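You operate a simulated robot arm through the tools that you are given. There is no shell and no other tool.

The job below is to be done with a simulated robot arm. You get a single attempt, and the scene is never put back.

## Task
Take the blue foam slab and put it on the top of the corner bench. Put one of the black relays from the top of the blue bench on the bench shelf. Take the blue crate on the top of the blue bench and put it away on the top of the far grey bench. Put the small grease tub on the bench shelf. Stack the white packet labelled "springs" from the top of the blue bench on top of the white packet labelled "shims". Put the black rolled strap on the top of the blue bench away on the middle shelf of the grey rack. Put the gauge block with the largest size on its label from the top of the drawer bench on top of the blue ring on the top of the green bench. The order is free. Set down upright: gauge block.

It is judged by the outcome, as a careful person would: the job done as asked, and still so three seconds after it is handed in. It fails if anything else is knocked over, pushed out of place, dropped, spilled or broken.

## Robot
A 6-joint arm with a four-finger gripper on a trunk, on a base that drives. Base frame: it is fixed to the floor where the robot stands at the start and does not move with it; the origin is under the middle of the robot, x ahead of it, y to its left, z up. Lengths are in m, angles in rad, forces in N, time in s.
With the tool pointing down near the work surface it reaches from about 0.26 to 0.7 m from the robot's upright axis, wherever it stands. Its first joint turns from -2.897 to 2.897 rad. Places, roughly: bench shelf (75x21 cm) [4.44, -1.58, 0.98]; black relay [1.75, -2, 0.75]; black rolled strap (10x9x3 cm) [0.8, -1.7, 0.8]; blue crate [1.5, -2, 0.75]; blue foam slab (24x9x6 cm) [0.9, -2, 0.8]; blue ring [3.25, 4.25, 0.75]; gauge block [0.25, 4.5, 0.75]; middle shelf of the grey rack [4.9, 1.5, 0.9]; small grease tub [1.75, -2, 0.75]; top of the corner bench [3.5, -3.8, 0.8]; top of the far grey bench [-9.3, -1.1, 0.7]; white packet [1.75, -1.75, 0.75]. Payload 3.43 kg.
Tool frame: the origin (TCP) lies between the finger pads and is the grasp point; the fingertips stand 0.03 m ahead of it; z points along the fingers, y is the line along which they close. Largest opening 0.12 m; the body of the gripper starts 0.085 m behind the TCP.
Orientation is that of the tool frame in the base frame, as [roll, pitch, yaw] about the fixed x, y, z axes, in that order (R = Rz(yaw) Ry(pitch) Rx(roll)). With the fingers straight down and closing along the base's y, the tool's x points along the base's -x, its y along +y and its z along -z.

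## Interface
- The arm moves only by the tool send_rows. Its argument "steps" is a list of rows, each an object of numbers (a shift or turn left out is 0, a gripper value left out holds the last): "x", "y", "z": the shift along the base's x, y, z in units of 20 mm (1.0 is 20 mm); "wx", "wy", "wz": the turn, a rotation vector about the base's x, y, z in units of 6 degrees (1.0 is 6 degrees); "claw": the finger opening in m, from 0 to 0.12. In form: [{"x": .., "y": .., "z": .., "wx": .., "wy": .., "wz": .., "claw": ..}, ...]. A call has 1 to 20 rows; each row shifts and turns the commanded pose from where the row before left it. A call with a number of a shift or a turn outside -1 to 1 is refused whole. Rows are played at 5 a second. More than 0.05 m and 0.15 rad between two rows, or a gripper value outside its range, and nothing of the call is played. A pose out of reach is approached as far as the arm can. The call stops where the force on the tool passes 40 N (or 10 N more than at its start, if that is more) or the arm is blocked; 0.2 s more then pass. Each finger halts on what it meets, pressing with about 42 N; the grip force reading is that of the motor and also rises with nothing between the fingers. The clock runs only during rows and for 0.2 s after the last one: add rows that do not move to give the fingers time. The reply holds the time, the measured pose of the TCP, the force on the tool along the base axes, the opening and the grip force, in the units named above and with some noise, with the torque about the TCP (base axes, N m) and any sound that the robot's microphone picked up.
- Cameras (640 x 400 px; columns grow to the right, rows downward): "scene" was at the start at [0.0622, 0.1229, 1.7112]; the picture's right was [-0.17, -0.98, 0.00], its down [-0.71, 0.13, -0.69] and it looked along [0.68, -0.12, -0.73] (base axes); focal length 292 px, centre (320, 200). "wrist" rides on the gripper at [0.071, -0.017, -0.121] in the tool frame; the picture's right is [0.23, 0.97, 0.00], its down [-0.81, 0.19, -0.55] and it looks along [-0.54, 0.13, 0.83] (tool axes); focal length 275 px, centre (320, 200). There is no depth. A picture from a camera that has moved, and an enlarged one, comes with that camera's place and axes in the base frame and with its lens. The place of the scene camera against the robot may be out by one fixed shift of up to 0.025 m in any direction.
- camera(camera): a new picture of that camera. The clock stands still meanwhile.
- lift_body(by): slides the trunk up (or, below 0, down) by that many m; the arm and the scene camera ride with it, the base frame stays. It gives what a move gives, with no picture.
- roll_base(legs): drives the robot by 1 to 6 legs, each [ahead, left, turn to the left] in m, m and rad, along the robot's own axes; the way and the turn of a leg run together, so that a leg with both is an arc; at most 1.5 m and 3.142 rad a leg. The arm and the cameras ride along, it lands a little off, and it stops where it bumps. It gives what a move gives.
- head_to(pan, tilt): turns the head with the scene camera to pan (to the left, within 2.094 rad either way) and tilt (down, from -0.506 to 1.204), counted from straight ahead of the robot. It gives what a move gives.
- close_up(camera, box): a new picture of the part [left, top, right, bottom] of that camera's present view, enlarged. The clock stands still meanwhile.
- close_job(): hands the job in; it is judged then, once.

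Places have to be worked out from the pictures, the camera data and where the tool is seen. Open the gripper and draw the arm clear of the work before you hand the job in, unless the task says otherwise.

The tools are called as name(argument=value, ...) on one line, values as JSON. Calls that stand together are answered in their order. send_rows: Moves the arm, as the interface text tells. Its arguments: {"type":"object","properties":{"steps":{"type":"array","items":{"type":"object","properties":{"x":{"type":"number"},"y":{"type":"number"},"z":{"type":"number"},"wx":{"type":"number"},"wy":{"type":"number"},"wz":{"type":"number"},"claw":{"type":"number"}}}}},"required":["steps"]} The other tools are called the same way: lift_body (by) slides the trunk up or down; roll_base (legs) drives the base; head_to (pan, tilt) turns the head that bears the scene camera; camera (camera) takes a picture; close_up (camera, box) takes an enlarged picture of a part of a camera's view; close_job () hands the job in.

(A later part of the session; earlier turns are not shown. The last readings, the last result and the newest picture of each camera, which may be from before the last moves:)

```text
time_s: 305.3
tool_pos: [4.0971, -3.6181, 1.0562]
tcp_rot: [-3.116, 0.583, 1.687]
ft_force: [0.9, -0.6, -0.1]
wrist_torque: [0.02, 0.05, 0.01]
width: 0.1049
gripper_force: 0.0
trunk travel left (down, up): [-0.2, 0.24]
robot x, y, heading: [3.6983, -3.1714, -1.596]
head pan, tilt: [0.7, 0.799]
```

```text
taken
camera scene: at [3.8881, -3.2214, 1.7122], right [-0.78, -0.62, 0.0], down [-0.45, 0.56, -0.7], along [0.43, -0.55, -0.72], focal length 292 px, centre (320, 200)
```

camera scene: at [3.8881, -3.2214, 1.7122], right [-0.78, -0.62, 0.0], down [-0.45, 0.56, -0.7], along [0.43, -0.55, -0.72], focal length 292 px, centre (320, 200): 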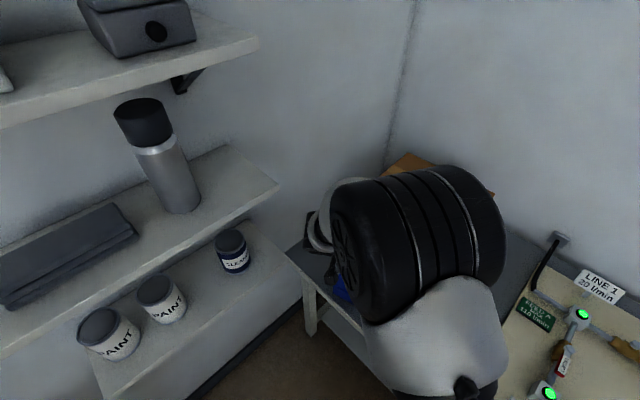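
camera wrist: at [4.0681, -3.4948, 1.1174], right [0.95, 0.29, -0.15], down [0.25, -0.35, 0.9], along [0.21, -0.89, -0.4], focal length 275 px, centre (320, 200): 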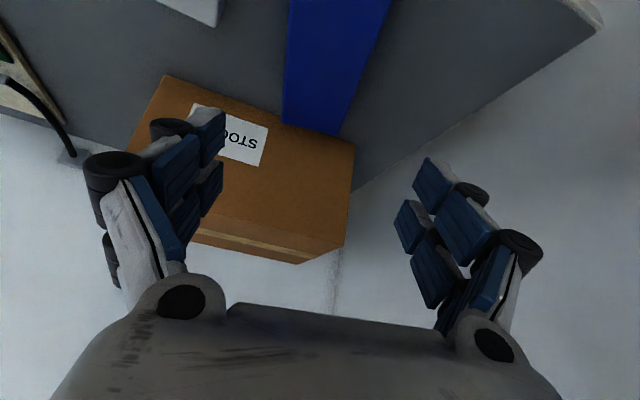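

Slab is lying on the corner bench. I retract the arm to the front and leave, heading back north; then look at the grey rack.

send_rows(steps=[{"z": 1, "x": -1, "y": 0.3}, {"z": 1, "x": -1, "y": 0.3}, {"z": 1, "x": -1, "y": 0.3}, {"z": 1, "x": -1, "y": 0.3}, {"z": 1, "x": -1, "y": 0.3}, {"x": -1}, {"x": -1}, {"x": -1}, {"x": -1}, {"x": -1}, {"x": -1}, {"x": -1}, {"x": -1}, {"x": -1}, {"x": -1}, {"x": -1}, {"x": -1}, {"x": -1}, {"x": -1}, {}])

camera(camera="scene")

roll_base(legs=[[0, -0.42, 0], [-1.3, 0, 0], [-1.5, 0, 0], [-0.8, 0, 0]])

roll_base(legs=[[0, 0, 1.59]])

head_to(pan=0.4, tilt=0.4)

camera(camera="scene")

```text
time_s: 309.5
tool_pos: [3.7299, -3.5912, 1.1561]
tcp_rot: [-3.11, 0.583, 1.686]
ft_force: [0.3, 0.3, -0.3]
wrist_torque: [-0.02, 0.0, 0.01]
width: 0.1049
gripper_force: 0.0
out of reach, approached as far as the arm can: row 18, 19
trunk travel left (down, up): [-0.2, 0.24]
robot x, y, heading: [3.6954, -3.1675, -1.603]
head pan, tilt: [0.7, 0.799]
```

```text
taken
camera scene: at [3.8877, -3.2213, 1.7123], right [-0.78, -0.62, 0.0], down [-0.45, 0.56, -0.7], along [0.43, -0.55, -0.72], focal length 292 px, centre (320, 200)
```

scene: 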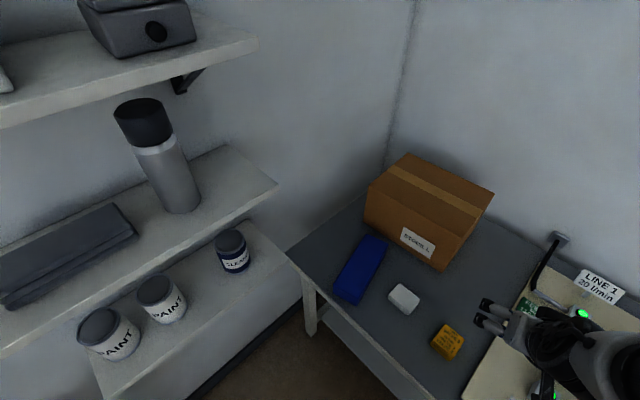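

```text
time_s: 328.8
tool_pos: [3.3436, -0.0507, 1.157]
tcp_rot: [-3.11, 0.582, 1.706]
ft_force: [-1.2, 0.8, 0.5]
wrist_torque: [-0.01, 0.01, 0.02]
width: 0.1049
gripper_force: 0.0
trunk travel left (down, up): [-0.2, 0.24]
robot x, y, heading: [3.2981, 0.37, -1.58]
head pan, tilt: [0.7, 0.799]
```

```text
time_s: 333.1
tool_pos: [3.7204, 0.4132, 1.1573]
tcp_rot: [-3.109, 0.582, -3.005]
ft_force: [-0.1, 0.0, 0.8]
wrist_torque: [-0.04, -0.03, -0.01]
width: 0.1046
gripper_force: 0.1
trunk travel left (down, up): [-0.2, 0.24]
robot x, y, heading: [3.3006, 0.3696, -0.01]
head pan, tilt: [0.7, 0.799]
```

```text
time_s: 333.9
tool_pos: [3.7215, 0.4133, 1.1581]
tcp_rot: [-3.11, 0.584, -3.005]
ft_force: [-0.5, -0.6, 0.1]
wrist_torque: [0.01, 0.04, 0.02]
width: 0.105
gripper_force: 0.0
trunk travel left (down, up): [-0.2, 0.24]
robot x, y, heading: [3.2997, 0.37, -0.008]
head pan, tilt: [0.4, 0.4]
```

```text
taken
camera scene: at [3.3703, 0.5415, 1.7473], right [0.38, -0.92, 0.0], down [-0.36, -0.15, -0.92], along [0.85, 0.35, -0.39], focal length 292 px, centre (320, 200)
```

scene: 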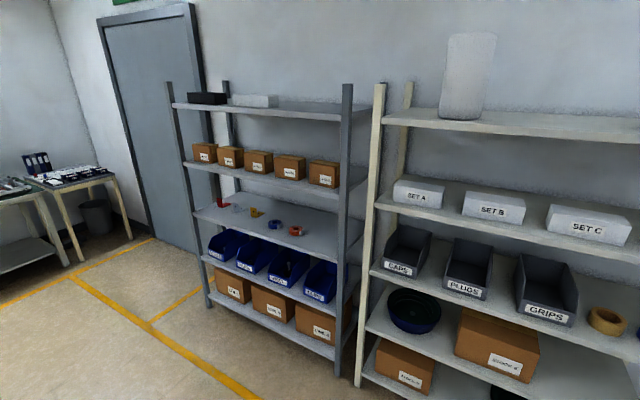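

close_up(camera="scene", box=[170, 130, 370, 270])

```text
2.86 times, centred on (270, 200) of scene
camera zoom: at [3.3703, 0.5415, 1.7473], right [0.38, -0.92, 0.0], down [-0.36, -0.15, -0.92], along [0.85, 0.35, -0.39], focal length 834 px, centre (463, 200)
```

zoom: 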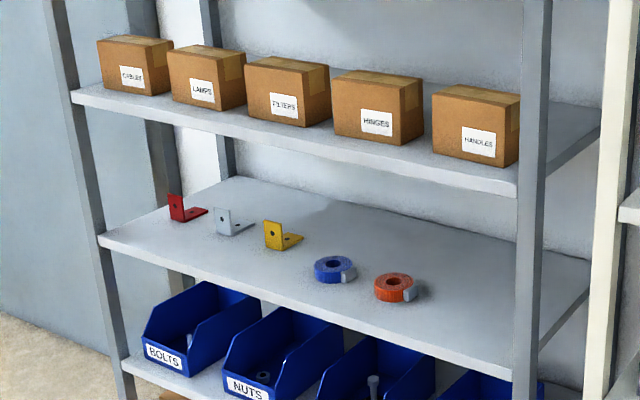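

The grey rack's middle shelf (z≈0.9, next shelf at ~1.22 underside) holds brackets and a blue and orange roll; there is space right of the orange roll, around y≈1.08. Now I go fetch the black strap from the blue bench.

roll_base(legs=[[-1.5, 0, 0], [-0.8, 0, 0], [0, 0, -1.66], [1.4, 0, 0]])

head_to(pan=0.0, tilt=0.9)

camera(camera="wrist")

camera(camera="scene")

```text
time_s: 355.8
tool_pos: [0.8398, -1.4022, 1.1568]
tcp_rot: [-3.109, 0.585, 1.607]
ft_force: [-0.2, 0.3, 0.8]
wrist_torque: [0.01, 0.02, 0.0]
width: 0.1052
gripper_force: 0.1
trunk travel left (down, up): [-0.2, 0.24]
robot x, y, heading: [0.835, -0.9784, -1.674]
head pan, tilt: [0.4, 0.4]
```

```text
time_s: 356.7
tool_pos: [0.8395, -1.401, 1.1578]
tcp_rot: [-3.11, 0.582, 1.605]
ft_force: [0.1, -0.7, -0.1]
wrist_torque: [0.0, 0.02, -0.02]
width: 0.1048
gripper_force: 0.1
trunk travel left (down, up): [-0.2, 0.24]
robot x, y, heading: [0.8376, -0.9806, -1.682]
head pan, tilt: [0.0, 0.901]
```

```text
taken
camera wrist: at [0.8224, -1.2762, 1.2206], right [0.97, 0.21, -0.15], down [0.22, -0.37, 0.9], along [0.13, -0.91, -0.4], focal length 275 px, centre (320, 200)
```

wrist: 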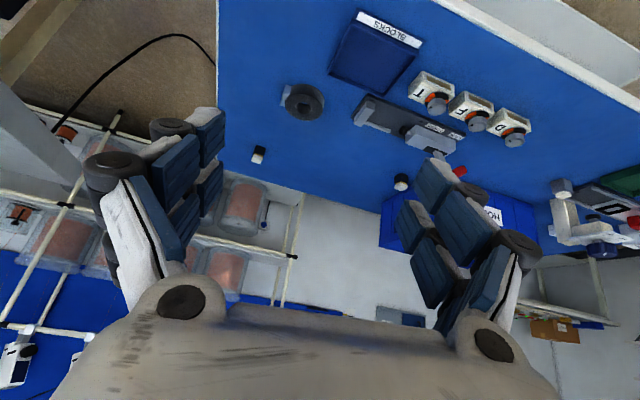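

```text
taken
camera scene: at [0.9751, -1.0531, 1.7044], right [-0.99, 0.11, 0.0], down [0.08, 0.78, -0.62], along [-0.07, -0.62, -0.78], focal length 292 px, centre (320, 200)
```

scene: 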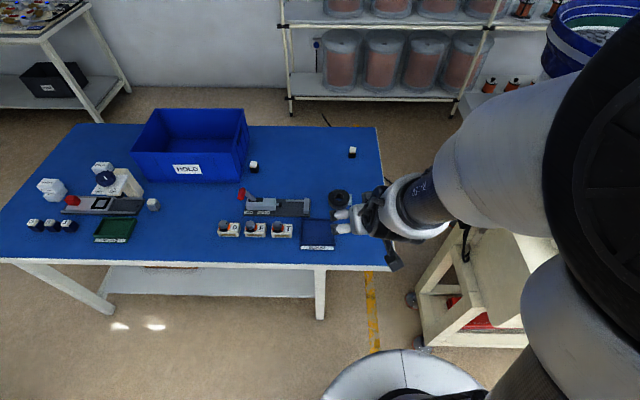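

close_up(camera="wrist", box=[260, 60, 350, 130])

close_up(camera="scene", box=[300, 170, 400, 250])

```text
5.71 times, centred on (305, 95) of wrist
camera zoom: at [0.8224, -1.2762, 1.2206], right [0.97, 0.21, -0.15], down [0.22, -0.37, 0.9], along [0.13, -0.91, -0.4], focal length 1573 px, centre (406, 800)
```

zoom: 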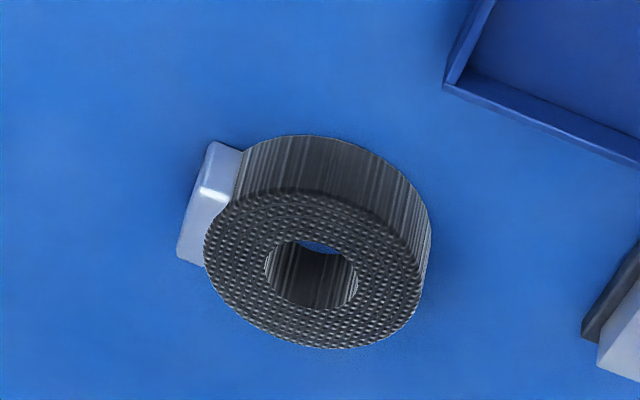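

```text
5.00 times, centred on (350, 210) of scene
camera zoom: at [0.9751, -1.0531, 1.7044], right [-0.99, 0.11, 0.0], down [0.08, 0.78, -0.62], along [-0.07, -0.62, -0.78], focal length 1460 px, centre (170, 150)
```

zoom: 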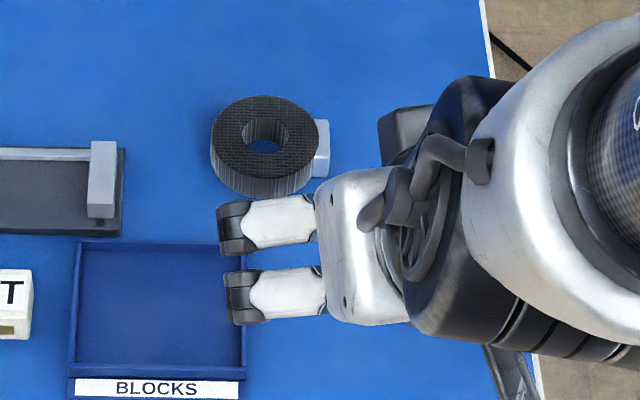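

Strap roll: centre (0.816, −1.748) including its buckle on the right side (0.096 across). I roll up 17 cm, open fully, align with the buckle and go above it.

roll_base(legs=[[0.17, 0, 0]])

send_rows(steps=[{"y": -1, "wz": -0.33, "claw": 0.12}, {"y": -1, "wz": -0.33}, {"y": -1, "wz": -0.33}, {"y": -1, "wz": -0.34}, {"y": -1}, {"y": -1}, {"y": -1}, {"y": -1}, {"z": -1}, {"z": -1}, {"z": -1}, {"z": -1}, {"z": -1}, {"z": -1}, {"z": -1}, {"z": -1}, {"z": -1}, {}])

camera(camera="wrist")

```text
time_s: 358.2
tool_pos: [0.8212, -1.5734, 1.1582]
tcp_rot: [-3.111, 0.582, 1.605]
ft_force: [-0.6, 0.5, 0.2]
wrist_torque: [0.05, -0.01, -0.03]
width: 0.1051
gripper_force: 0.1
trunk travel left (down, up): [-0.2, 0.24]
robot x, y, heading: [0.8196, -1.152, -1.674]
head pan, tilt: [0.0, 0.901]
```

```text
time_s: 362.0
tool_pos: [0.8214, -1.7321, 0.9789]
tcp_rot: [-3.111, 0.584, 1.464]
ft_force: [-0.2, -0.1, -0.7]
wrist_torque: [0.03, 0.03, -0.03]
width: 0.1202
gripper_force: 0.0
trunk travel left (down, up): [-0.2, 0.24]
robot x, y, heading: [0.821, -1.1515, -1.68]
head pan, tilt: [0.0, 0.901]
```

```text
taken
camera wrist: at [0.822, -1.605, 1.0412], right [0.99, 0.07, -0.15], down [0.17, -0.4, 0.9], along [0.01, -0.92, -0.4], focal length 275 px, centre (320, 200)
```

wrist: 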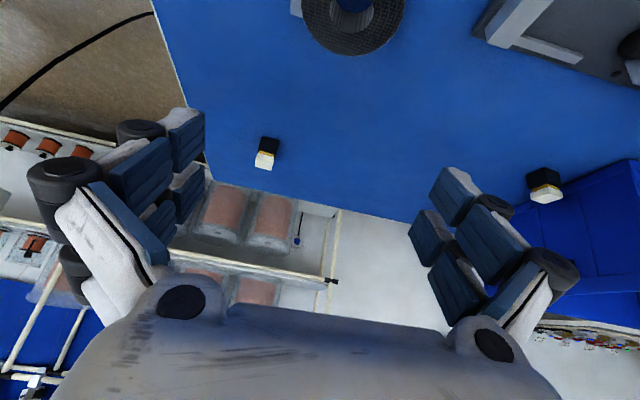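

send_rows(steps=[{"z": -1, "y": -0.3, "x": -0.1}, {"z": -1, "y": -0.3}, {"z": -1, "y": -0.3}, {"z": -1, "y": -0.2}, {"z": -1}, {}])

camera(camera="wrist")

close_up(camera="scene", box=[280, 150, 420, 250])

```text
time_s: 363.4
tool_pos: [0.8173, -1.754, 0.8776]
tcp_rot: [-3.111, 0.582, 1.468]
ft_force: [0.7, 0.2, 0.5]
wrist_torque: [-0.02, -0.01, -0.01]
width: 0.12
gripper_force: 0.1
trunk travel left (down, up): [-0.2, 0.24]
robot x, y, heading: [0.8245, -1.1508, -1.68]
head pan, tilt: [0.0, 0.901]
```

```text
taken
camera wrist: at [0.8184, -1.6271, 0.9407], right [0.99, 0.07, -0.15], down [0.17, -0.4, 0.9], along [0.01, -0.92, -0.4], focal length 275 px, centre (320, 200)
```

wrist: 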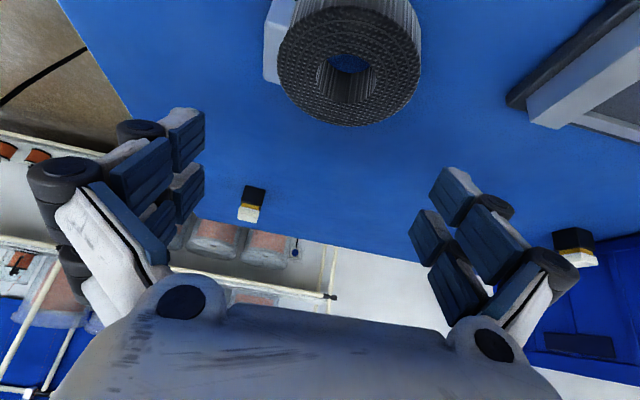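

```text
4.00 times, centred on (350, 200) of scene
camera zoom: at [0.9566, -1.2229, 1.7044], right [-0.99, 0.11, 0.0], down [0.08, 0.78, -0.62], along [-0.07, -0.62, -0.78], focal length 1168 px, centre (200, 200)
```

zoom: 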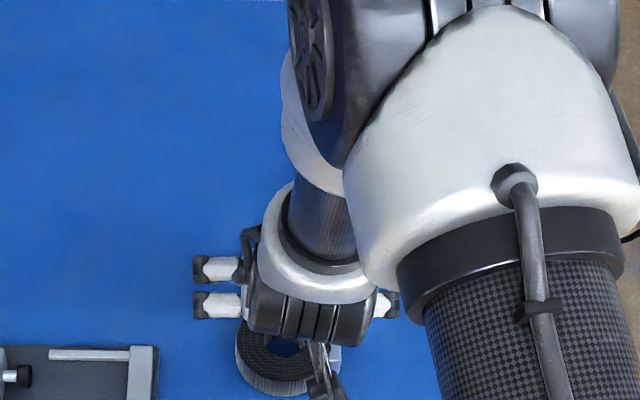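

Centred in x (extents 0.773–0.860). Final descent and close.

send_rows(steps=[{"z": -1, "y": 0.2}, {"z": -1, "y": 0.2}, {"z": -0.6}, {"z": -0.4}, {"z": -0.13}, {}])

camera(camera="wrist")

```text
time_s: 364.8
tool_pos: [0.8178, -1.7482, 0.8153]
tcp_rot: [-3.102, 0.58, 1.477]
ft_force: [-0.1, -0.6, 0.1]
wrist_torque: [0.02, -0.01, 0.03]
width: 0.1201
gripper_force: 0.1
trunk travel left (down, up): [-0.2, 0.24]
robot x, y, heading: [0.8211, -1.1455, -1.679]
head pan, tilt: [0.0, 0.901]
```

```text
taken
camera wrist: at [0.8175, -1.6203, 0.8782], right [0.98, 0.08, -0.16], down [0.18, -0.4, 0.9], along [0.01, -0.91, -0.41], focal length 275 px, centre (320, 200)
```

wrist: 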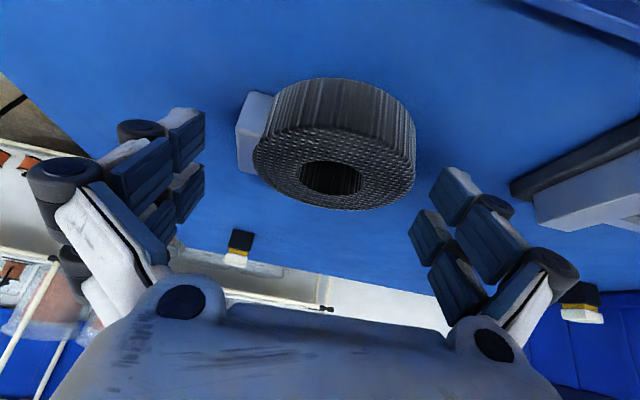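

Shift 8 mm towards the strap's middle, then close.

send_rows(steps=[{"y": 0.4}, {"claw": 0.1}, {}, {}, {"claw": 0.08}, {}, {}, {}, {}])

camera(camera="wrist")

```text
time_s: 366.8
tool_pos: [0.8155, -1.7407, 0.8161]
tcp_rot: [-3.096, 0.58, 1.475]
ft_force: [2.3, 1.2, 6.0]
wrist_torque: [-0.03, -0.04, 0.02]
width: 0.0919
gripper_force: 42.2
out of reach, approached as far as the arm can: row 1
trunk travel left (down, up): [-0.2, 0.24]
robot x, y, heading: [0.8221, -1.151, -1.68]
head pan, tilt: [0.0, 0.901]
```

```text
taken
camera wrist: at [0.8156, -1.6151, 0.8797], right [0.98, 0.08, -0.16], down [0.18, -0.4, 0.9], along [0.0, -0.91, -0.41], focal length 275 px, centre (320, 200)
```

wrist: 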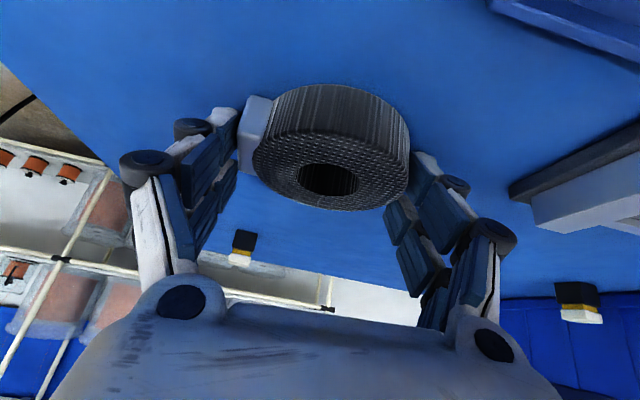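

Gripped (0.092). Lift gently and check.

send_rows(steps=[{"z": 0.3}, {"z": 0.5}, {"z": 1}, {"z": 1}, {"z": 1}, {}])

camera(camera="wrist")

```text
time_s: 368.2
tool_pos: [0.8143, -1.7436, 0.8918]
tcp_rot: [-3.11, 0.583, 1.465]
ft_force: [0.1, 0.0, -1.5]
wrist_torque: [0.02, -0.01, -0.01]
width: 0.0918
gripper_force: 42.0
trunk travel left (down, up): [-0.2, 0.24]
robot x, y, heading: [0.8209, -1.1482, -1.675]
head pan, tilt: [0.0, 0.901]
```

```text
taken
camera wrist: at [0.815, -1.6152, 0.9548], right [0.99, 0.07, -0.15], down [0.17, -0.4, 0.9], along [0.0, -0.92, -0.4], focal length 275 px, centre (320, 200)
```

wrist: 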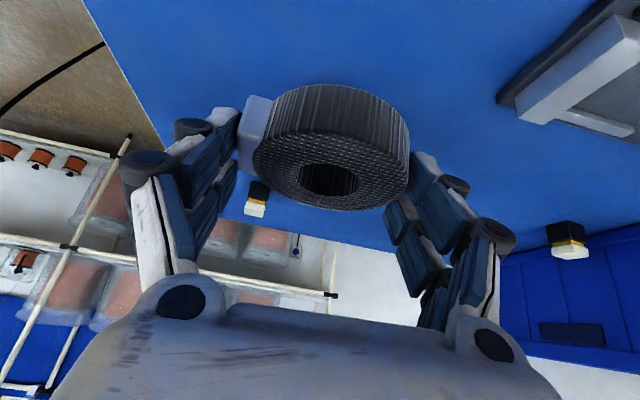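

Secure. I raise it and drive to the grey rack, stopping short to look.

send_rows(steps=[{"z": 1}, {"z": 1}, {"z": 1}, {"z": 1}, {"z": 1}, {"z": 1}, {"z": 1}, {"z": 1}, {"z": 1}, {"z": 1}, {"z": 1}, {}])

roll_base(legs=[[-1.0, 0, 0], [0, 0, 1.55], [0, 0.55, 0], [1.4, 0.13, 0], [0.9, 0.86, 0]])

head_to(pan=0.0, tilt=0.5)

camera(camera="scene")

```text
time_s: 370.8
tool_pos: [0.8164, -1.7419, 1.1111]
tcp_rot: [-3.11, 0.583, 1.466]
ft_force: [0.5, 0.4, -1.7]
wrist_torque: [0.02, 0.0, -0.02]
width: 0.0915
gripper_force: 42.3
trunk travel left (down, up): [-0.2, 0.24]
robot x, y, heading: [0.8201, -1.1529, -1.68]
head pan, tilt: [0.0, 0.901]
```

```text
time_s: 395.0
tool_pos: [4.0351, 0.9798, 1.1104]
tcp_rot: [-3.109, 0.583, 2.99]
ft_force: [0.0, -0.1, -2.2]
wrist_torque: [0.0, 0.01, 0.0]
width: 0.0913
gripper_force: 42.2
trunk travel left (down, up): [-0.2, 0.24]
robot x, y, heading: [3.4396, 1.012, -0.152]
head pan, tilt: [0.0, 0.901]
```

```text
time_s: 395.8
tool_pos: [4.0355, 0.9794, 1.1108]
tcp_rot: [-3.111, 0.583, 2.99]
ft_force: [1.4, 0.0, -1.3]
wrist_torque: [-0.02, 0.05, -0.01]
width: 0.0913
gripper_force: 41.9
trunk travel left (down, up): [-0.2, 0.24]
robot x, y, heading: [3.4454, 1.0129, -0.151]
head pan, tilt: [0.0, 0.499]
```

```text
taken
camera scene: at [3.5391, 1.1356, 1.7381], right [-0.15, -0.99, 0.0], down [-0.47, 0.07, -0.88], along [0.87, -0.14, -0.48], focal length 292 px, centre (320, 200)
```

scene: 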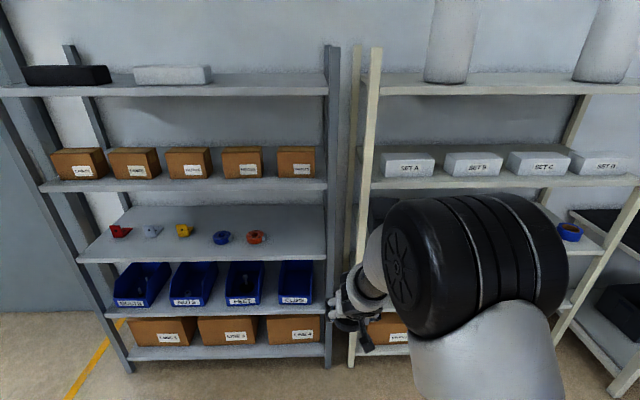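

I align laterally in front of the space right of the orange roll, then lower the tool to shelf-entry height while still outside.

roll_base(legs=[[0, 0.19, 0.02], [0.3, 0, 0]])

send_rows(steps=[{"z": -1}, {"z": -1}, {"z": -1}, {"z": -1}, {"z": -1}, {"z": -1}, {"z": -1}, {}])

camera(camera="wrist")

camera(camera="scene")

```text
time_s: 399.0
tool_pos: [4.3615, 1.1387, 1.1113]
tcp_rot: [-3.11, 0.582, 3.012]
ft_force: [0.4, -0.7, -2.0]
wrist_torque: [0.0, 0.06, 0.01]
width: 0.0912
gripper_force: 42.1
trunk travel left (down, up): [-0.2, 0.24]
robot x, y, heading: [3.7675, 1.1556, -0.129]
head pan, tilt: [0.0, 0.499]
```

```text
time_s: 400.8
tool_pos: [4.3614, 1.139, 0.9694]
tcp_rot: [-3.11, 0.583, 3.012]
ft_force: [-0.3, -0.7, -2.3]
wrist_torque: [-0.04, 0.0, 0.0]
width: 0.0912
gripper_force: 41.8
trunk travel left (down, up): [-0.2, 0.24]
robot x, y, heading: [3.7695, 1.1543, -0.128]
head pan, tilt: [0.0, 0.499]
```

```text
taken
camera wrist: at [4.2349, 1.1424, 1.0333], right [-0.05, 0.99, -0.15], down [0.4, 0.16, 0.9], along [0.92, -0.02, -0.4], focal length 275 px, centre (320, 200)
```

wrist: 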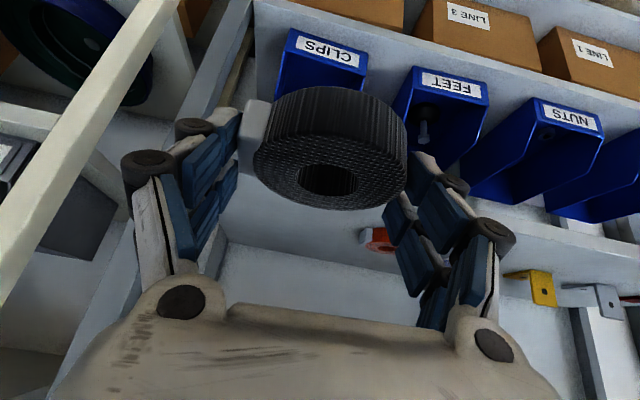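

```text
taken
camera scene: at [3.8619, 1.2836, 1.7382], right [-0.13, -0.99, 0.0], down [-0.47, 0.06, -0.88], along [0.87, -0.12, -0.48], focal length 292 px, centre (320, 200)
```

scene: 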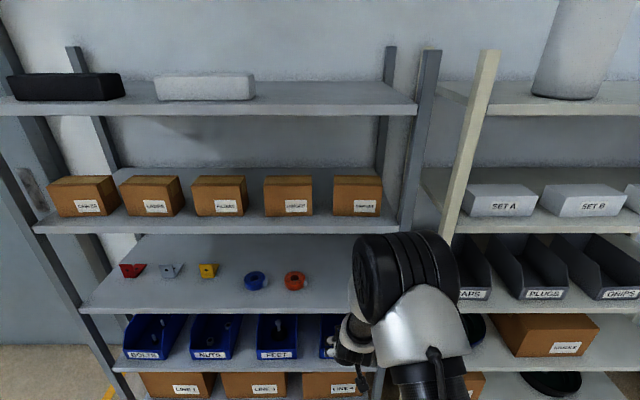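

close_up(camera="wrist", box=[180, 150, 420, 300])

close_up(camera="wrist", box=[440, 150, 640, 300])

```text
2.67 times, centred on (300, 225) of wrist
camera zoom: at [4.2349, 1.1424, 1.0333], right [-0.05, 0.99, -0.15], down [0.4, 0.16, 0.9], along [0.92, -0.02, -0.4], focal length 734 px, centre (373, 133)
```

zoom: 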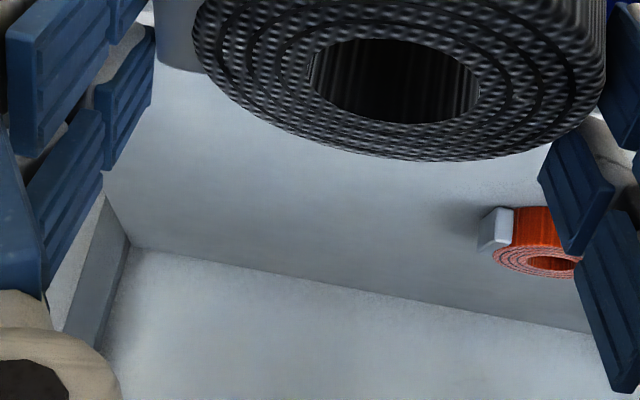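

```text
2.67 times, centred on (540, 225) of wrist
camera zoom: at [4.2349, 1.1424, 1.0333], right [-0.05, 0.99, -0.15], down [0.4, 0.16, 0.9], along [0.92, -0.02, -0.4], focal length 734 px, centre (-267, 133)
```

zoom: 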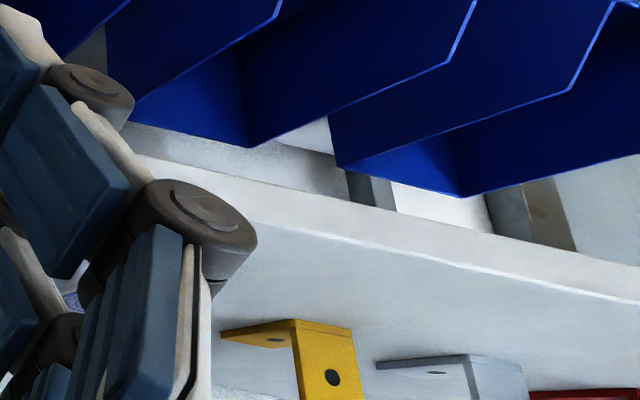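

Shelf front edge near x≈4.53, height 0.885–0.90. I drive in slowly with the strap 3–4 cm above the shelf.

roll_base(legs=[[0.17, -0.015, 0]])

camera(camera="wrist")

camera(camera="scene")

```text
time_s: 402.3
tool_pos: [4.5295, 1.1044, 0.97]
tcp_rot: [-3.111, 0.581, 3.016]
ft_force: [-0.3, 0.1, -2.0]
wrist_torque: [0.0, 0.02, 0.0]
width: 0.0913
gripper_force: 41.5
trunk travel left (down, up): [-0.2, 0.24]
robot x, y, heading: [3.9413, 1.1199, -0.13]
head pan, tilt: [0.0, 0.499]
```

```text
taken
camera wrist: at [4.4029, 1.1071, 1.0331], right [-0.05, 0.99, -0.15], down [0.4, 0.16, 0.9], along [0.91, -0.01, -0.4], focal length 275 px, centre (320, 200)
```

wrist: 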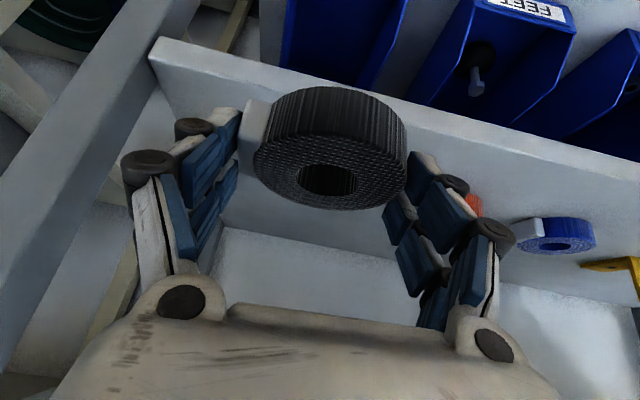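

```text
taken
camera scene: at [4.0301, 1.2468, 1.7381], right [-0.13, -0.99, 0.0], down [-0.48, 0.06, -0.88], along [0.87, -0.11, -0.48], focal length 292 px, centre (320, 200)
```

scene: 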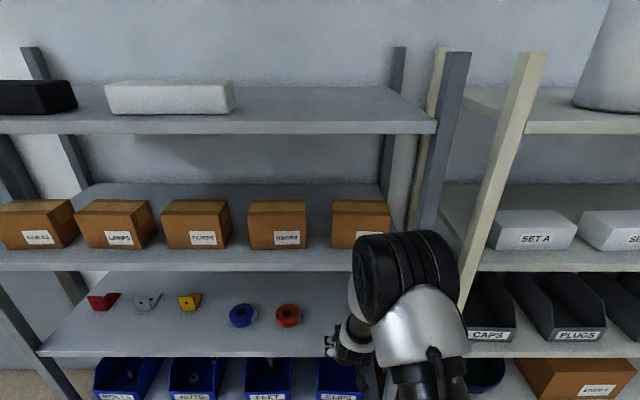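

Front edge measured at x≈4.56 here. I move the strap in to x≈4.64 with the arm.

send_rows(steps=[{"x": 0.9, "y": -0.16}, {"x": 0.9, "y": -0.16}, {"x": 0.9, "y": -0.16}, {"x": 0.9, "y": -0.16}, {"x": 0.9, "y": -0.16}, {"x": 0.9, "y": -0.16}, {}])

camera(camera="wrist")

camera(camera="scene")

```text
time_s: 403.9
tool_pos: [4.6359, 1.085, 0.9711]
tcp_rot: [-3.112, 0.582, 3.018]
ft_force: [-0.5, 0.3, -1.5]
wrist_torque: [-0.03, 0.04, 0.04]
width: 0.0912
gripper_force: 42.1
trunk travel left (down, up): [-0.2, 0.24]
robot x, y, heading: [3.9346, 1.125, -0.127]
head pan, tilt: [0.0, 0.499]
```

```text
taken
camera wrist: at [4.5095, 1.0889, 1.0335], right [-0.05, 0.99, -0.15], down [0.4, 0.16, 0.9], along [0.92, -0.01, -0.4], focal length 275 px, centre (320, 200)
```

wrist: 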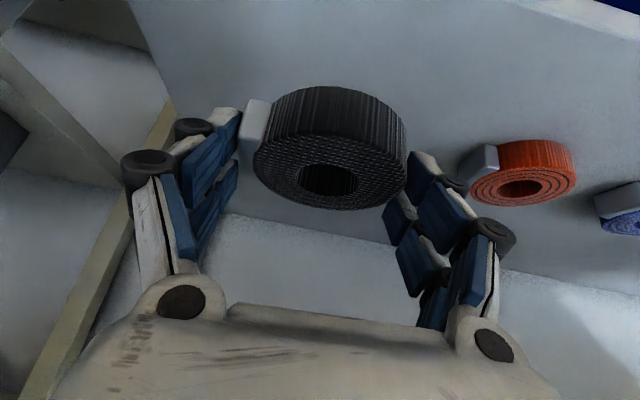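

```text
taken
camera scene: at [4.0286, 1.2471, 1.7382], right [-0.13, -0.99, 0.0], down [-0.47, 0.06, -0.88], along [0.87, -0.11, -0.48], focal length 292 px, centre (320, 200)
```

scene: 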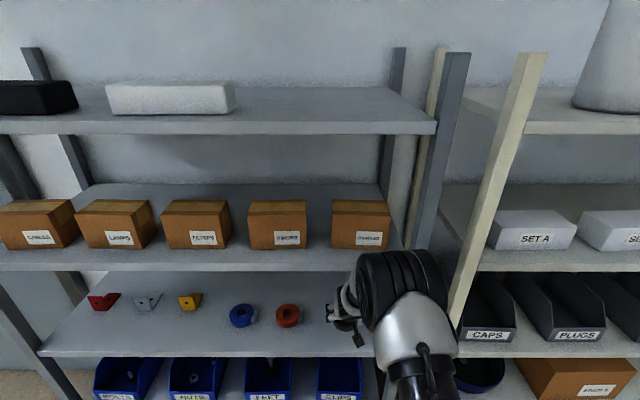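

Position is good. Lower gently until it touches.

send_rows(steps=[{"z": -0.4}, {"z": -0.4}, {"z": -0.3}, {}])

send_rows(steps=[{"z": -0.12}, {"z": -0.12}, {}])

send_rows(steps=[{"z": -0.12}, {"z": -0.12}, {}])

```text
time_s: 404.9
tool_pos: [4.6372, 1.0842, 0.9489]
tcp_rot: [-3.112, 0.584, 3.017]
ft_force: [-0.4, -0.6, -2.3]
wrist_torque: [-0.07, 0.01, 0.01]
width: 0.091
gripper_force: 41.7
trunk travel left (down, up): [-0.2, 0.24]
robot x, y, heading: [3.936, 1.1201, -0.126]
head pan, tilt: [0.0, 0.499]
```

```text
time_s: 405.7
tool_pos: [4.6363, 1.0859, 0.9431]
tcp_rot: [-3.111, 0.582, 3.015]
ft_force: [-1.0, -0.2, -2.1]
wrist_torque: [0.02, -0.02, 0.0]
width: 0.0913
gripper_force: 42.2
trunk travel left (down, up): [-0.2, 0.24]
robot x, y, heading: [3.9367, 1.1214, -0.134]
head pan, tilt: [0.0, 0.499]
```

```text
time_s: 406.5
tool_pos: [4.637, 1.0855, 0.9387]
tcp_rot: [-3.109, 0.584, 3.015]
ft_force: [0.3, -0.2, -1.7]
wrist_torque: [-0.01, -0.02, 0.01]
width: 0.0911
gripper_force: 42.1
trunk travel left (down, up): [-0.2, 0.24]
robot x, y, heading: [3.935, 1.1229, -0.13]
head pan, tilt: [0.0, 0.499]
```

send_rows(steps=[{"z": -0.12}, {"z": -0.1}, {}])

send_rows(steps=[{"z": -0.1}, {"z": -0.1}, {}])

send_rows(steps=[{"z": -0.1}, {}])

```text
time_s: 407.3
tool_pos: [4.6356, 1.0861, 0.9343]
tcp_rot: [-3.111, 0.584, 3.017]
ft_force: [0.2, 0.2, -1.9]
wrist_torque: [0.01, 0.03, 0.0]
width: 0.0911
gripper_force: 42.0
trunk travel left (down, up): [-0.2, 0.24]
robot x, y, heading: [3.9366, 1.1181, -0.126]
head pan, tilt: [0.0, 0.499]
```

```text
time_s: 408.1
tool_pos: [4.636, 1.084, 0.9302]
tcp_rot: [-3.111, 0.583, 3.016]
ft_force: [0.0, -0.2, -1.6]
wrist_torque: [-0.04, 0.02, 0.02]
width: 0.0913
gripper_force: 42.1
trunk travel left (down, up): [-0.2, 0.24]
robot x, y, heading: [3.9347, 1.1185, -0.131]
head pan, tilt: [0.0, 0.499]
```

```text
time_s: 408.7
tool_pos: [4.636, 1.0848, 0.9287]
tcp_rot: [-3.109, 0.582, 3.016]
ft_force: [-0.5, -0.1, -0.5]
wrist_torque: [-0.03, -0.02, -0.03]
width: 0.0913
gripper_force: 42.4
trunk travel left (down, up): [-0.2, 0.24]
robot x, y, heading: [3.9417, 1.1198, -0.127]
head pan, tilt: [0.0, 0.499]
```

send_rows(steps=[{"z": -0.1}, {}])

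send_rows(steps=[{"z": -0.1}, {}])

```text
time_s: 409.3
tool_pos: [4.6357, 1.0852, 0.9261]
tcp_rot: [-3.11, 0.582, 3.016]
ft_force: [0.2, -0.4, -2.0]
wrist_torque: [0.01, 0.03, 0.03]
width: 0.091
gripper_force: 42.0
trunk travel left (down, up): [-0.2, 0.24]
robot x, y, heading: [3.9412, 1.1238, -0.126]
head pan, tilt: [0.0, 0.499]
```

```text
time_s: 409.9
tool_pos: [4.6362, 1.0852, 0.9244]
tcp_rot: [-3.108, 0.584, 3.017]
ft_force: [-1.4, -0.9, -1.1]
wrist_torque: [0.02, 0.0, 0.02]
width: 0.0912
gripper_force: 41.8
trunk travel left (down, up): [-0.2, 0.24]
robot x, y, heading: [3.9371, 1.1213, -0.131]
head pan, tilt: [0.0, 0.499]
```

send_rows(steps=[{"z": -0.1}, {"z": -0.1}, {}])

send_rows(steps=[{"z": -0.1}, {}])

camera(camera="wrist")

```text
time_s: 410.7
tool_pos: [4.6362, 1.0845, 0.9211]
tcp_rot: [-3.111, 0.584, 3.017]
ft_force: [-0.4, -0.7, -1.7]
wrist_torque: [0.01, 0.03, 0.0]
width: 0.0913
gripper_force: 42.2
trunk travel left (down, up): [-0.2, 0.24]
robot x, y, heading: [3.9393, 1.1217, -0.127]
head pan, tilt: [0.0, 0.499]
```

```text
time_s: 411.3
tool_pos: [4.6361, 1.085, 0.9181]
tcp_rot: [-3.109, 0.583, 3.017]
ft_force: [0.3, 0.5, -1.4]
wrist_torque: [0.03, 0.0, -0.02]
width: 0.091
gripper_force: 42.1
trunk travel left (down, up): [-0.2, 0.24]
robot x, y, heading: [3.9393, 1.1252, -0.124]
head pan, tilt: [0.0, 0.499]
```

```text
taken
camera wrist: at [4.5095, 1.0884, 0.9814], right [-0.05, 0.99, -0.15], down [0.4, 0.16, 0.9], along [0.92, -0.01, -0.4], focal length 275 px, centre (320, 200)
```

wrist: 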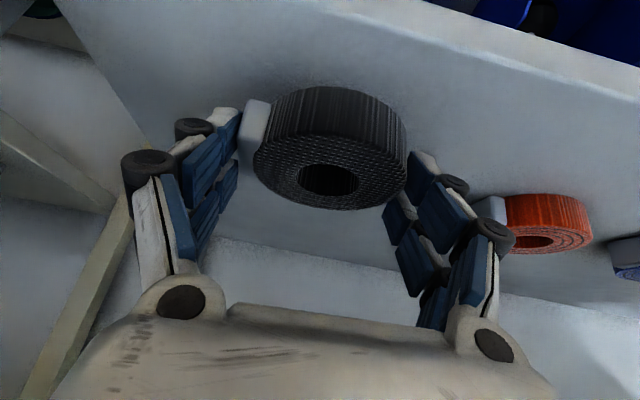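

The shelf is a bit lower than thought (~0.875). I shift 1.5 cm further in and continue lowering.

send_rows(steps=[{"x": 0.4, "z": 0.1}, {"x": 0.4}, {"z": -0.1}, {"z": -0.1}, {}])

send_rows(steps=[{"z": -0.1}, {}])

send_rows(steps=[{"z": -0.1}, {}])

```text
time_s: 412.5
tool_pos: [4.6529, 1.0853, 0.9179]
tcp_rot: [-3.109, 0.582, 3.015]
ft_force: [-0.1, 0.0, -2.6]
wrist_torque: [0.0, 0.01, 0.0]
width: 0.0908
gripper_force: 42.2
trunk travel left (down, up): [-0.2, 0.24]
robot x, y, heading: [3.9374, 1.1202, -0.128]
head pan, tilt: [0.0, 0.499]
```

```text
time_s: 413.1
tool_pos: [4.6528, 1.0858, 0.9142]
tcp_rot: [-3.11, 0.583, 3.016]
ft_force: [0.3, 0.4, -1.9]
wrist_torque: [-0.02, 0.03, 0.01]
width: 0.0913
gripper_force: 42.0
trunk travel left (down, up): [-0.2, 0.24]
robot x, y, heading: [3.9395, 1.1203, -0.125]
head pan, tilt: [0.0, 0.499]
```

```text
time_s: 413.7
tool_pos: [4.6538, 1.0837, 0.9126]
tcp_rot: [-3.11, 0.583, 3.015]
ft_force: [-0.1, 1.0, -0.8]
wrist_torque: [-0.01, 0.04, 0.0]
width: 0.091
gripper_force: 42.4
trunk travel left (down, up): [-0.2, 0.24]
robot x, y, heading: [3.9374, 1.1206, -0.127]
head pan, tilt: [0.0, 0.499]
```

send_rows(steps=[{"z": -0.1}, {}])

send_rows(steps=[{"z": -0.1}, {}])

send_rows(steps=[{"z": -0.1}, {}])

```text
time_s: 414.3
tool_pos: [4.6526, 1.0848, 0.9111]
tcp_rot: [-3.111, 0.583, 3.016]
ft_force: [-0.6, -0.3, -2.0]
wrist_torque: [-0.03, 0.0, 0.04]
width: 0.0912
gripper_force: 42.2
trunk travel left (down, up): [-0.2, 0.24]
robot x, y, heading: [3.9372, 1.1181, -0.127]
head pan, tilt: [0.0, 0.499]
```

```text
time_s: 414.9
tool_pos: [4.6528, 1.0845, 0.908]
tcp_rot: [-3.111, 0.583, 3.016]
ft_force: [0.3, -0.2, -2.1]
wrist_torque: [0.01, -0.03, -0.02]
width: 0.0909
gripper_force: 42.1
trunk travel left (down, up): [-0.2, 0.24]
robot x, y, heading: [3.9341, 1.1201, -0.127]
head pan, tilt: [0.0, 0.499]
```

```text
time_s: 415.5
tool_pos: [4.6515, 1.0855, 0.9067]
tcp_rot: [-3.11, 0.582, 3.016]
ft_force: [0.0, -0.8, -1.4]
wrist_torque: [0.01, 0.03, 0.01]
width: 0.0912
gripper_force: 41.8
trunk travel left (down, up): [-0.2, 0.24]
robot x, y, heading: [3.9382, 1.1228, -0.13]
head pan, tilt: [0.0, 0.499]
```

send_rows(steps=[{"z": -0.1}, {}])

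send_rows(steps=[{"z": -0.1}, {}])

send_rows(steps=[{"z": -0.1}, {}])

camera(camera="wrist")

```text
time_s: 416.1
tool_pos: [4.6536, 1.0846, 0.9033]
tcp_rot: [-3.11, 0.583, 3.016]
ft_force: [-0.1, -0.2, -1.7]
wrist_torque: [0.01, 0.03, -0.01]
width: 0.0911
gripper_force: 42.5
trunk travel left (down, up): [-0.2, 0.24]
robot x, y, heading: [3.9412, 1.12, -0.126]
head pan, tilt: [0.0, 0.499]
```

```text
time_s: 416.7
tool_pos: [4.6533, 1.0833, 0.9018]
tcp_rot: [-3.109, 0.583, 3.017]
ft_force: [-0.9, -0.1, -1.3]
wrist_torque: [0.01, -0.02, -0.01]
width: 0.0912
gripper_force: 41.9
trunk travel left (down, up): [-0.2, 0.24]
robot x, y, heading: [3.9395, 1.1195, -0.128]
head pan, tilt: [0.0, 0.499]
```

```text
time_s: 417.3
tool_pos: [4.6532, 1.0846, 0.9008]
tcp_rot: [-3.109, 0.582, 3.015]
ft_force: [-0.2, -1.0, -2.1]
wrist_torque: [-0.01, 0.01, 0.0]
width: 0.091
gripper_force: 42.0
trunk travel left (down, up): [-0.2, 0.24]
robot x, y, heading: [3.9378, 1.1217, -0.127]
head pan, tilt: [0.0, 0.499]
```

```text
taken
camera wrist: at [4.5262, 1.0879, 0.9632], right [-0.05, 0.99, -0.15], down [0.4, 0.16, 0.9], along [0.92, -0.01, -0.4], focal length 275 px, centre (320, 200)
```

wrist: 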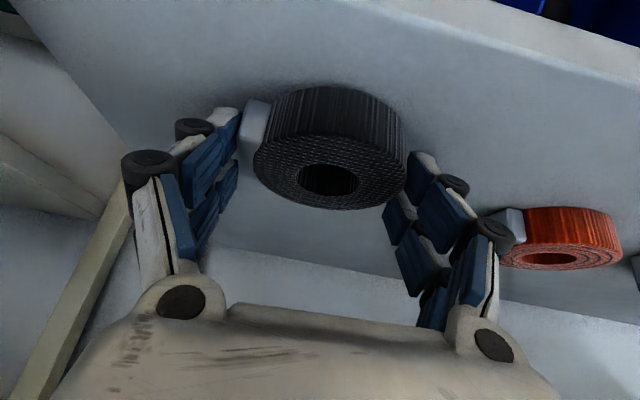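

send_rows(steps=[{"z": -0.15}, {}])

send_rows(steps=[{"z": -0.15}, {}])

send_rows(steps=[{"z": -0.15}, {}])

```text
time_s: 417.9
tool_pos: [4.652, 1.085, 0.8994]
tcp_rot: [-3.111, 0.583, 3.017]
ft_force: [-0.8, 0.2, 1.9]
wrist_torque: [0.14, 0.06, 0.02]
width: 0.0912
gripper_force: 41.9
trunk travel left (down, up): [-0.2, 0.24]
robot x, y, heading: [3.9363, 1.1228, -0.129]
head pan, tilt: [0.0, 0.499]
```

```text
time_s: 418.5
tool_pos: [4.653, 1.085, 0.8977]
tcp_rot: [-3.11, 0.586, 3.015]
ft_force: [-6.5, 0.0, 21.2]
wrist_torque: [0.91, 0.41, 0.23]
width: 0.0912
gripper_force: 42.1
trunk travel left (down, up): [-0.2, 0.24]
robot x, y, heading: [3.934, 1.1206, -0.13]
head pan, tilt: [0.0, 0.499]
```

```text
time_s: 419.1
tool_pos: [4.6551, 1.0854, 0.8956]
tcp_rot: [-3.11, 0.591, 3.014]
ft_force: [0.6, -0.1, 29.5]
wrist_torque: [1.1, -0.18, -0.08]
width: 0.0915
gripper_force: 42.6
trunk travel left (down, up): [-0.2, 0.24]
robot x, y, heading: [3.9363, 1.1186, -0.133]
head pan, tilt: [0.0, 0.499]
```

Touching the shelf at ≈0.898. Ease up, open, and withdraw backwards out of the shelf.

send_rows(steps=[{"z": 0.25}, {}, {"claw": 0.108}, {}, {}, {"x": -0.5, "z": 0.2}, {"x": -0.8, "z": 0.5}, {"x": -0.8, "z": 0.6}, {"x": -0.8, "z": 0.6}, {"x": -1, "z": 0.4}, {"x": -1, "z": 0.2}, {"x": -1}, {"x": -1}, {}])

camera(camera="wrist")

camera(camera="scene")

```text
time_s: 422.1
tool_pos: [4.5161, 1.0849, 0.9487]
tcp_rot: [-3.104, 0.582, 3.016]
ft_force: [1.5, 0.4, 0.3]
wrist_torque: [0.01, 0.01, -0.01]
width: 0.1077
gripper_force: 0.1
trunk travel left (down, up): [-0.2, 0.24]
robot x, y, heading: [3.94, 1.1213, -0.128]
head pan, tilt: [0.0, 0.499]
```

```text
taken
camera wrist: at [4.3889, 1.0888, 1.012], right [-0.05, 0.99, -0.16], down [0.4, 0.16, 0.9], along [0.91, -0.02, -0.41], focal length 275 px, centre (320, 200)
```

wrist: 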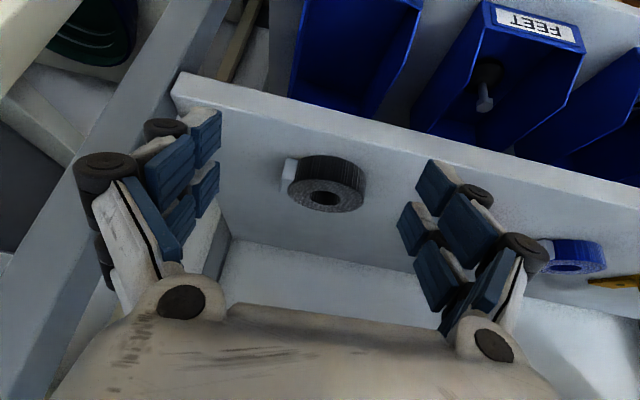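

```text
taken
camera scene: at [4.0288, 1.247, 1.7382], right [-0.13, -0.99, 0.0], down [-0.47, 0.06, -0.88], along [0.87, -0.11, -0.48], focal length 292 px, centre (320, 200)
```

scene: 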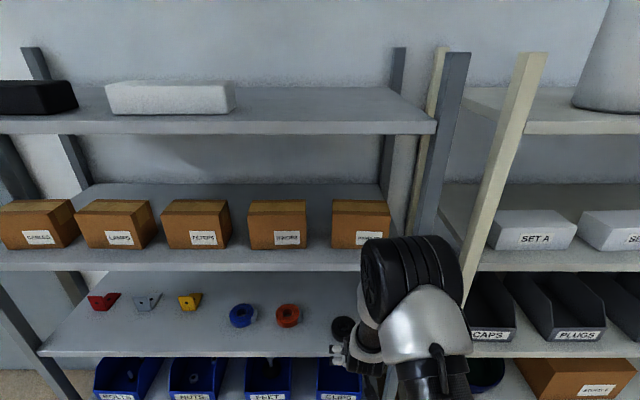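

The strap is on the middle shelf. Next the gauge block: back off, straighten the tool to vertical, turn towards the far-side benches and look.

roll_base(legs=[[-0.7, 0, 0], [0, 0, 1.7]])

head_to(pan=0.3, tilt=0.35)

camera(camera="scene")

head_to(pan=1.1, tilt=0.35)

camera(camera="scene")

```text
time_s: 430.1
tool_pos: [3.1918, 1.7917, 0.9485]
tcp_rot: [-3.103, 0.583, -1.561]
ft_force: [-0.1, -1.3, 0.0]
wrist_torque: [0.02, -0.01, 0.02]
width: 0.1079
gripper_force: 0.1
trunk travel left (down, up): [-0.2, 0.24]
robot x, y, heading: [3.2391, 1.2151, 1.579]
head pan, tilt: [0.0, 0.499]
```

```text
time_s: 430.9
tool_pos: [3.1917, 1.7923, 0.9478]
tcp_rot: [-3.104, 0.582, -1.56]
ft_force: [-0.4, -0.3, -0.1]
wrist_torque: [0.01, 0.01, 0.0]
width: 0.1079
gripper_force: 0.0
trunk travel left (down, up): [-0.2, 0.24]
robot x, y, heading: [3.2355, 1.2112, 1.579]
head pan, tilt: [0.3, 0.351]
```

```text
taken
camera scene: at [3.0706, 1.2779, 1.7519], right [0.95, 0.3, 0.0], down [0.1, -0.33, -0.94], along [-0.28, 0.9, -0.34], focal length 292 px, centre (320, 200)
```

scene: 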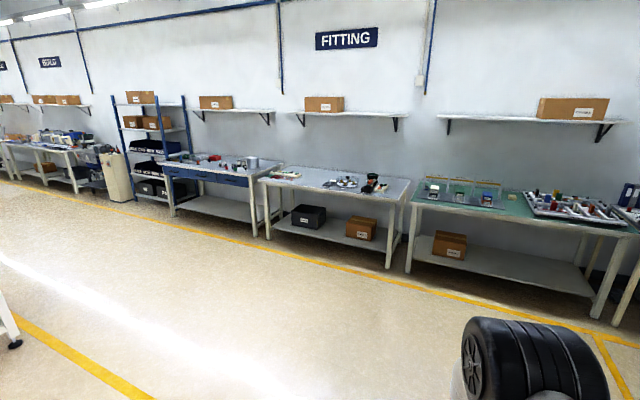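

```text
time_s: 432.0
tool_pos: [3.1918, 1.792, 0.9479]
tcp_rot: [-3.102, 0.581, -1.56]
ft_force: [0.3, -0.1, 0.0]
wrist_torque: [0.0, 0.04, 0.01]
width: 0.1081
gripper_force: 0.1
trunk travel left (down, up): [-0.2, 0.24]
robot x, y, heading: [3.2357, 1.2146, 1.579]
head pan, tilt: [1.1, 0.351]
```

```text
taken
camera scene: at [3.0155, 1.2308, 1.7519], right [0.45, 0.89, 0.0], down [0.31, -0.15, -0.94], along [-0.84, 0.42, -0.34], focal length 292 px, centre (320, 200)
```

scene: 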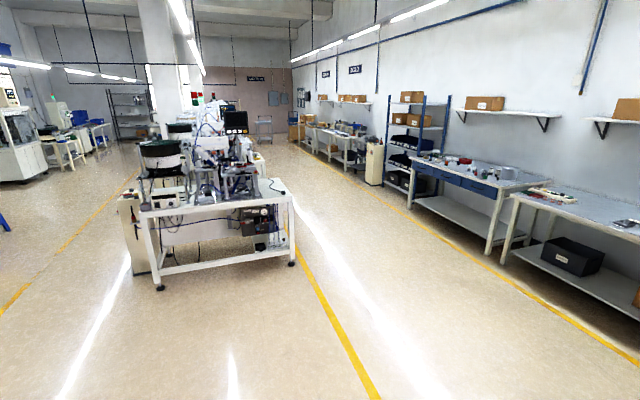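

Three benches along that wall: drawer bench, middle bench, green bench. I straighten the tool, drive to the green bench first to see the ring.

send_rows(steps=[{"wx": -0.93, "z": 1}, {"wx": -0.93, "z": 1}, {"wx": -0.93, "z": 1}, {"wx": -0.93, "z": 1}, {"wx": -0.93, "z": 1}, {"wx": -0.92, "z": 1}, {}])

roll_base(legs=[[1.5, 0, 0], [0.35, 0, 0]])

head_to(pan=0.0, tilt=0.6)

camera(camera="scene")

```text
time_s: 433.6
tool_pos: [3.2142, 1.7955, 1.0262]
tcp_rot: [-3.032, 0.19, -1.562]
ft_force: [-0.4, -0.6, -0.2]
wrist_torque: [0.0, 0.03, 0.0]
width: 0.1082
gripper_force: 0.0
out of reach, approached as far as the arm can: row 2, 3, 4, 5
trunk travel left (down, up): [-0.2, 0.24]
robot x, y, heading: [3.2322, 1.2142, 1.58]
head pan, tilt: [1.1, 0.351]
```

```text
time_s: 443.0
tool_pos: [3.2672, 3.6589, 1.0253]
tcp_rot: [-3.032, 0.191, -1.599]
ft_force: [-0.1, 0.4, -0.5]
wrist_torque: [-0.04, 0.0, -0.01]
width: 0.108
gripper_force: 0.1
trunk travel left (down, up): [-0.2, 0.24]
robot x, y, heading: [3.2686, 3.0776, 1.541]
head pan, tilt: [1.1, 0.351]
```

```text
time_s: 444.3
tool_pos: [3.2671, 3.6592, 1.0256]
tcp_rot: [-3.032, 0.192, -1.601]
ft_force: [-0.8, 0.0, 0.0]
wrist_torque: [0.0, -0.01, 0.0]
width: 0.1083
gripper_force: 0.0
trunk travel left (down, up): [-0.2, 0.24]
robot x, y, heading: [3.2643, 3.0704, 1.54]
head pan, tilt: [0.0, 0.6]
```

```text
taken
camera scene: at [3.1318, 3.1451, 1.7291], right [1.0, -0.03, 0.0], down [-0.02, -0.56, -0.83], along [0.03, 0.82, -0.56], focal length 292 px, centre (320, 200)
```

scene: 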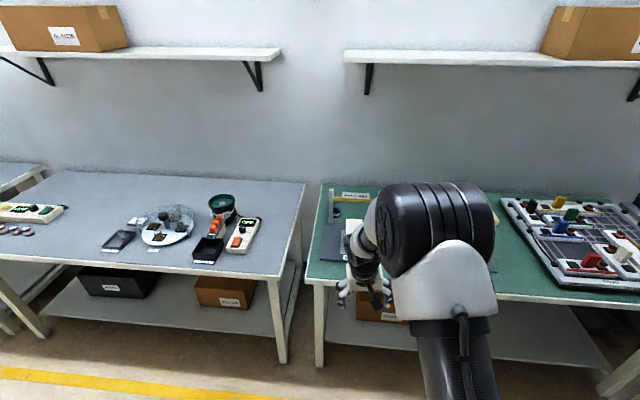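

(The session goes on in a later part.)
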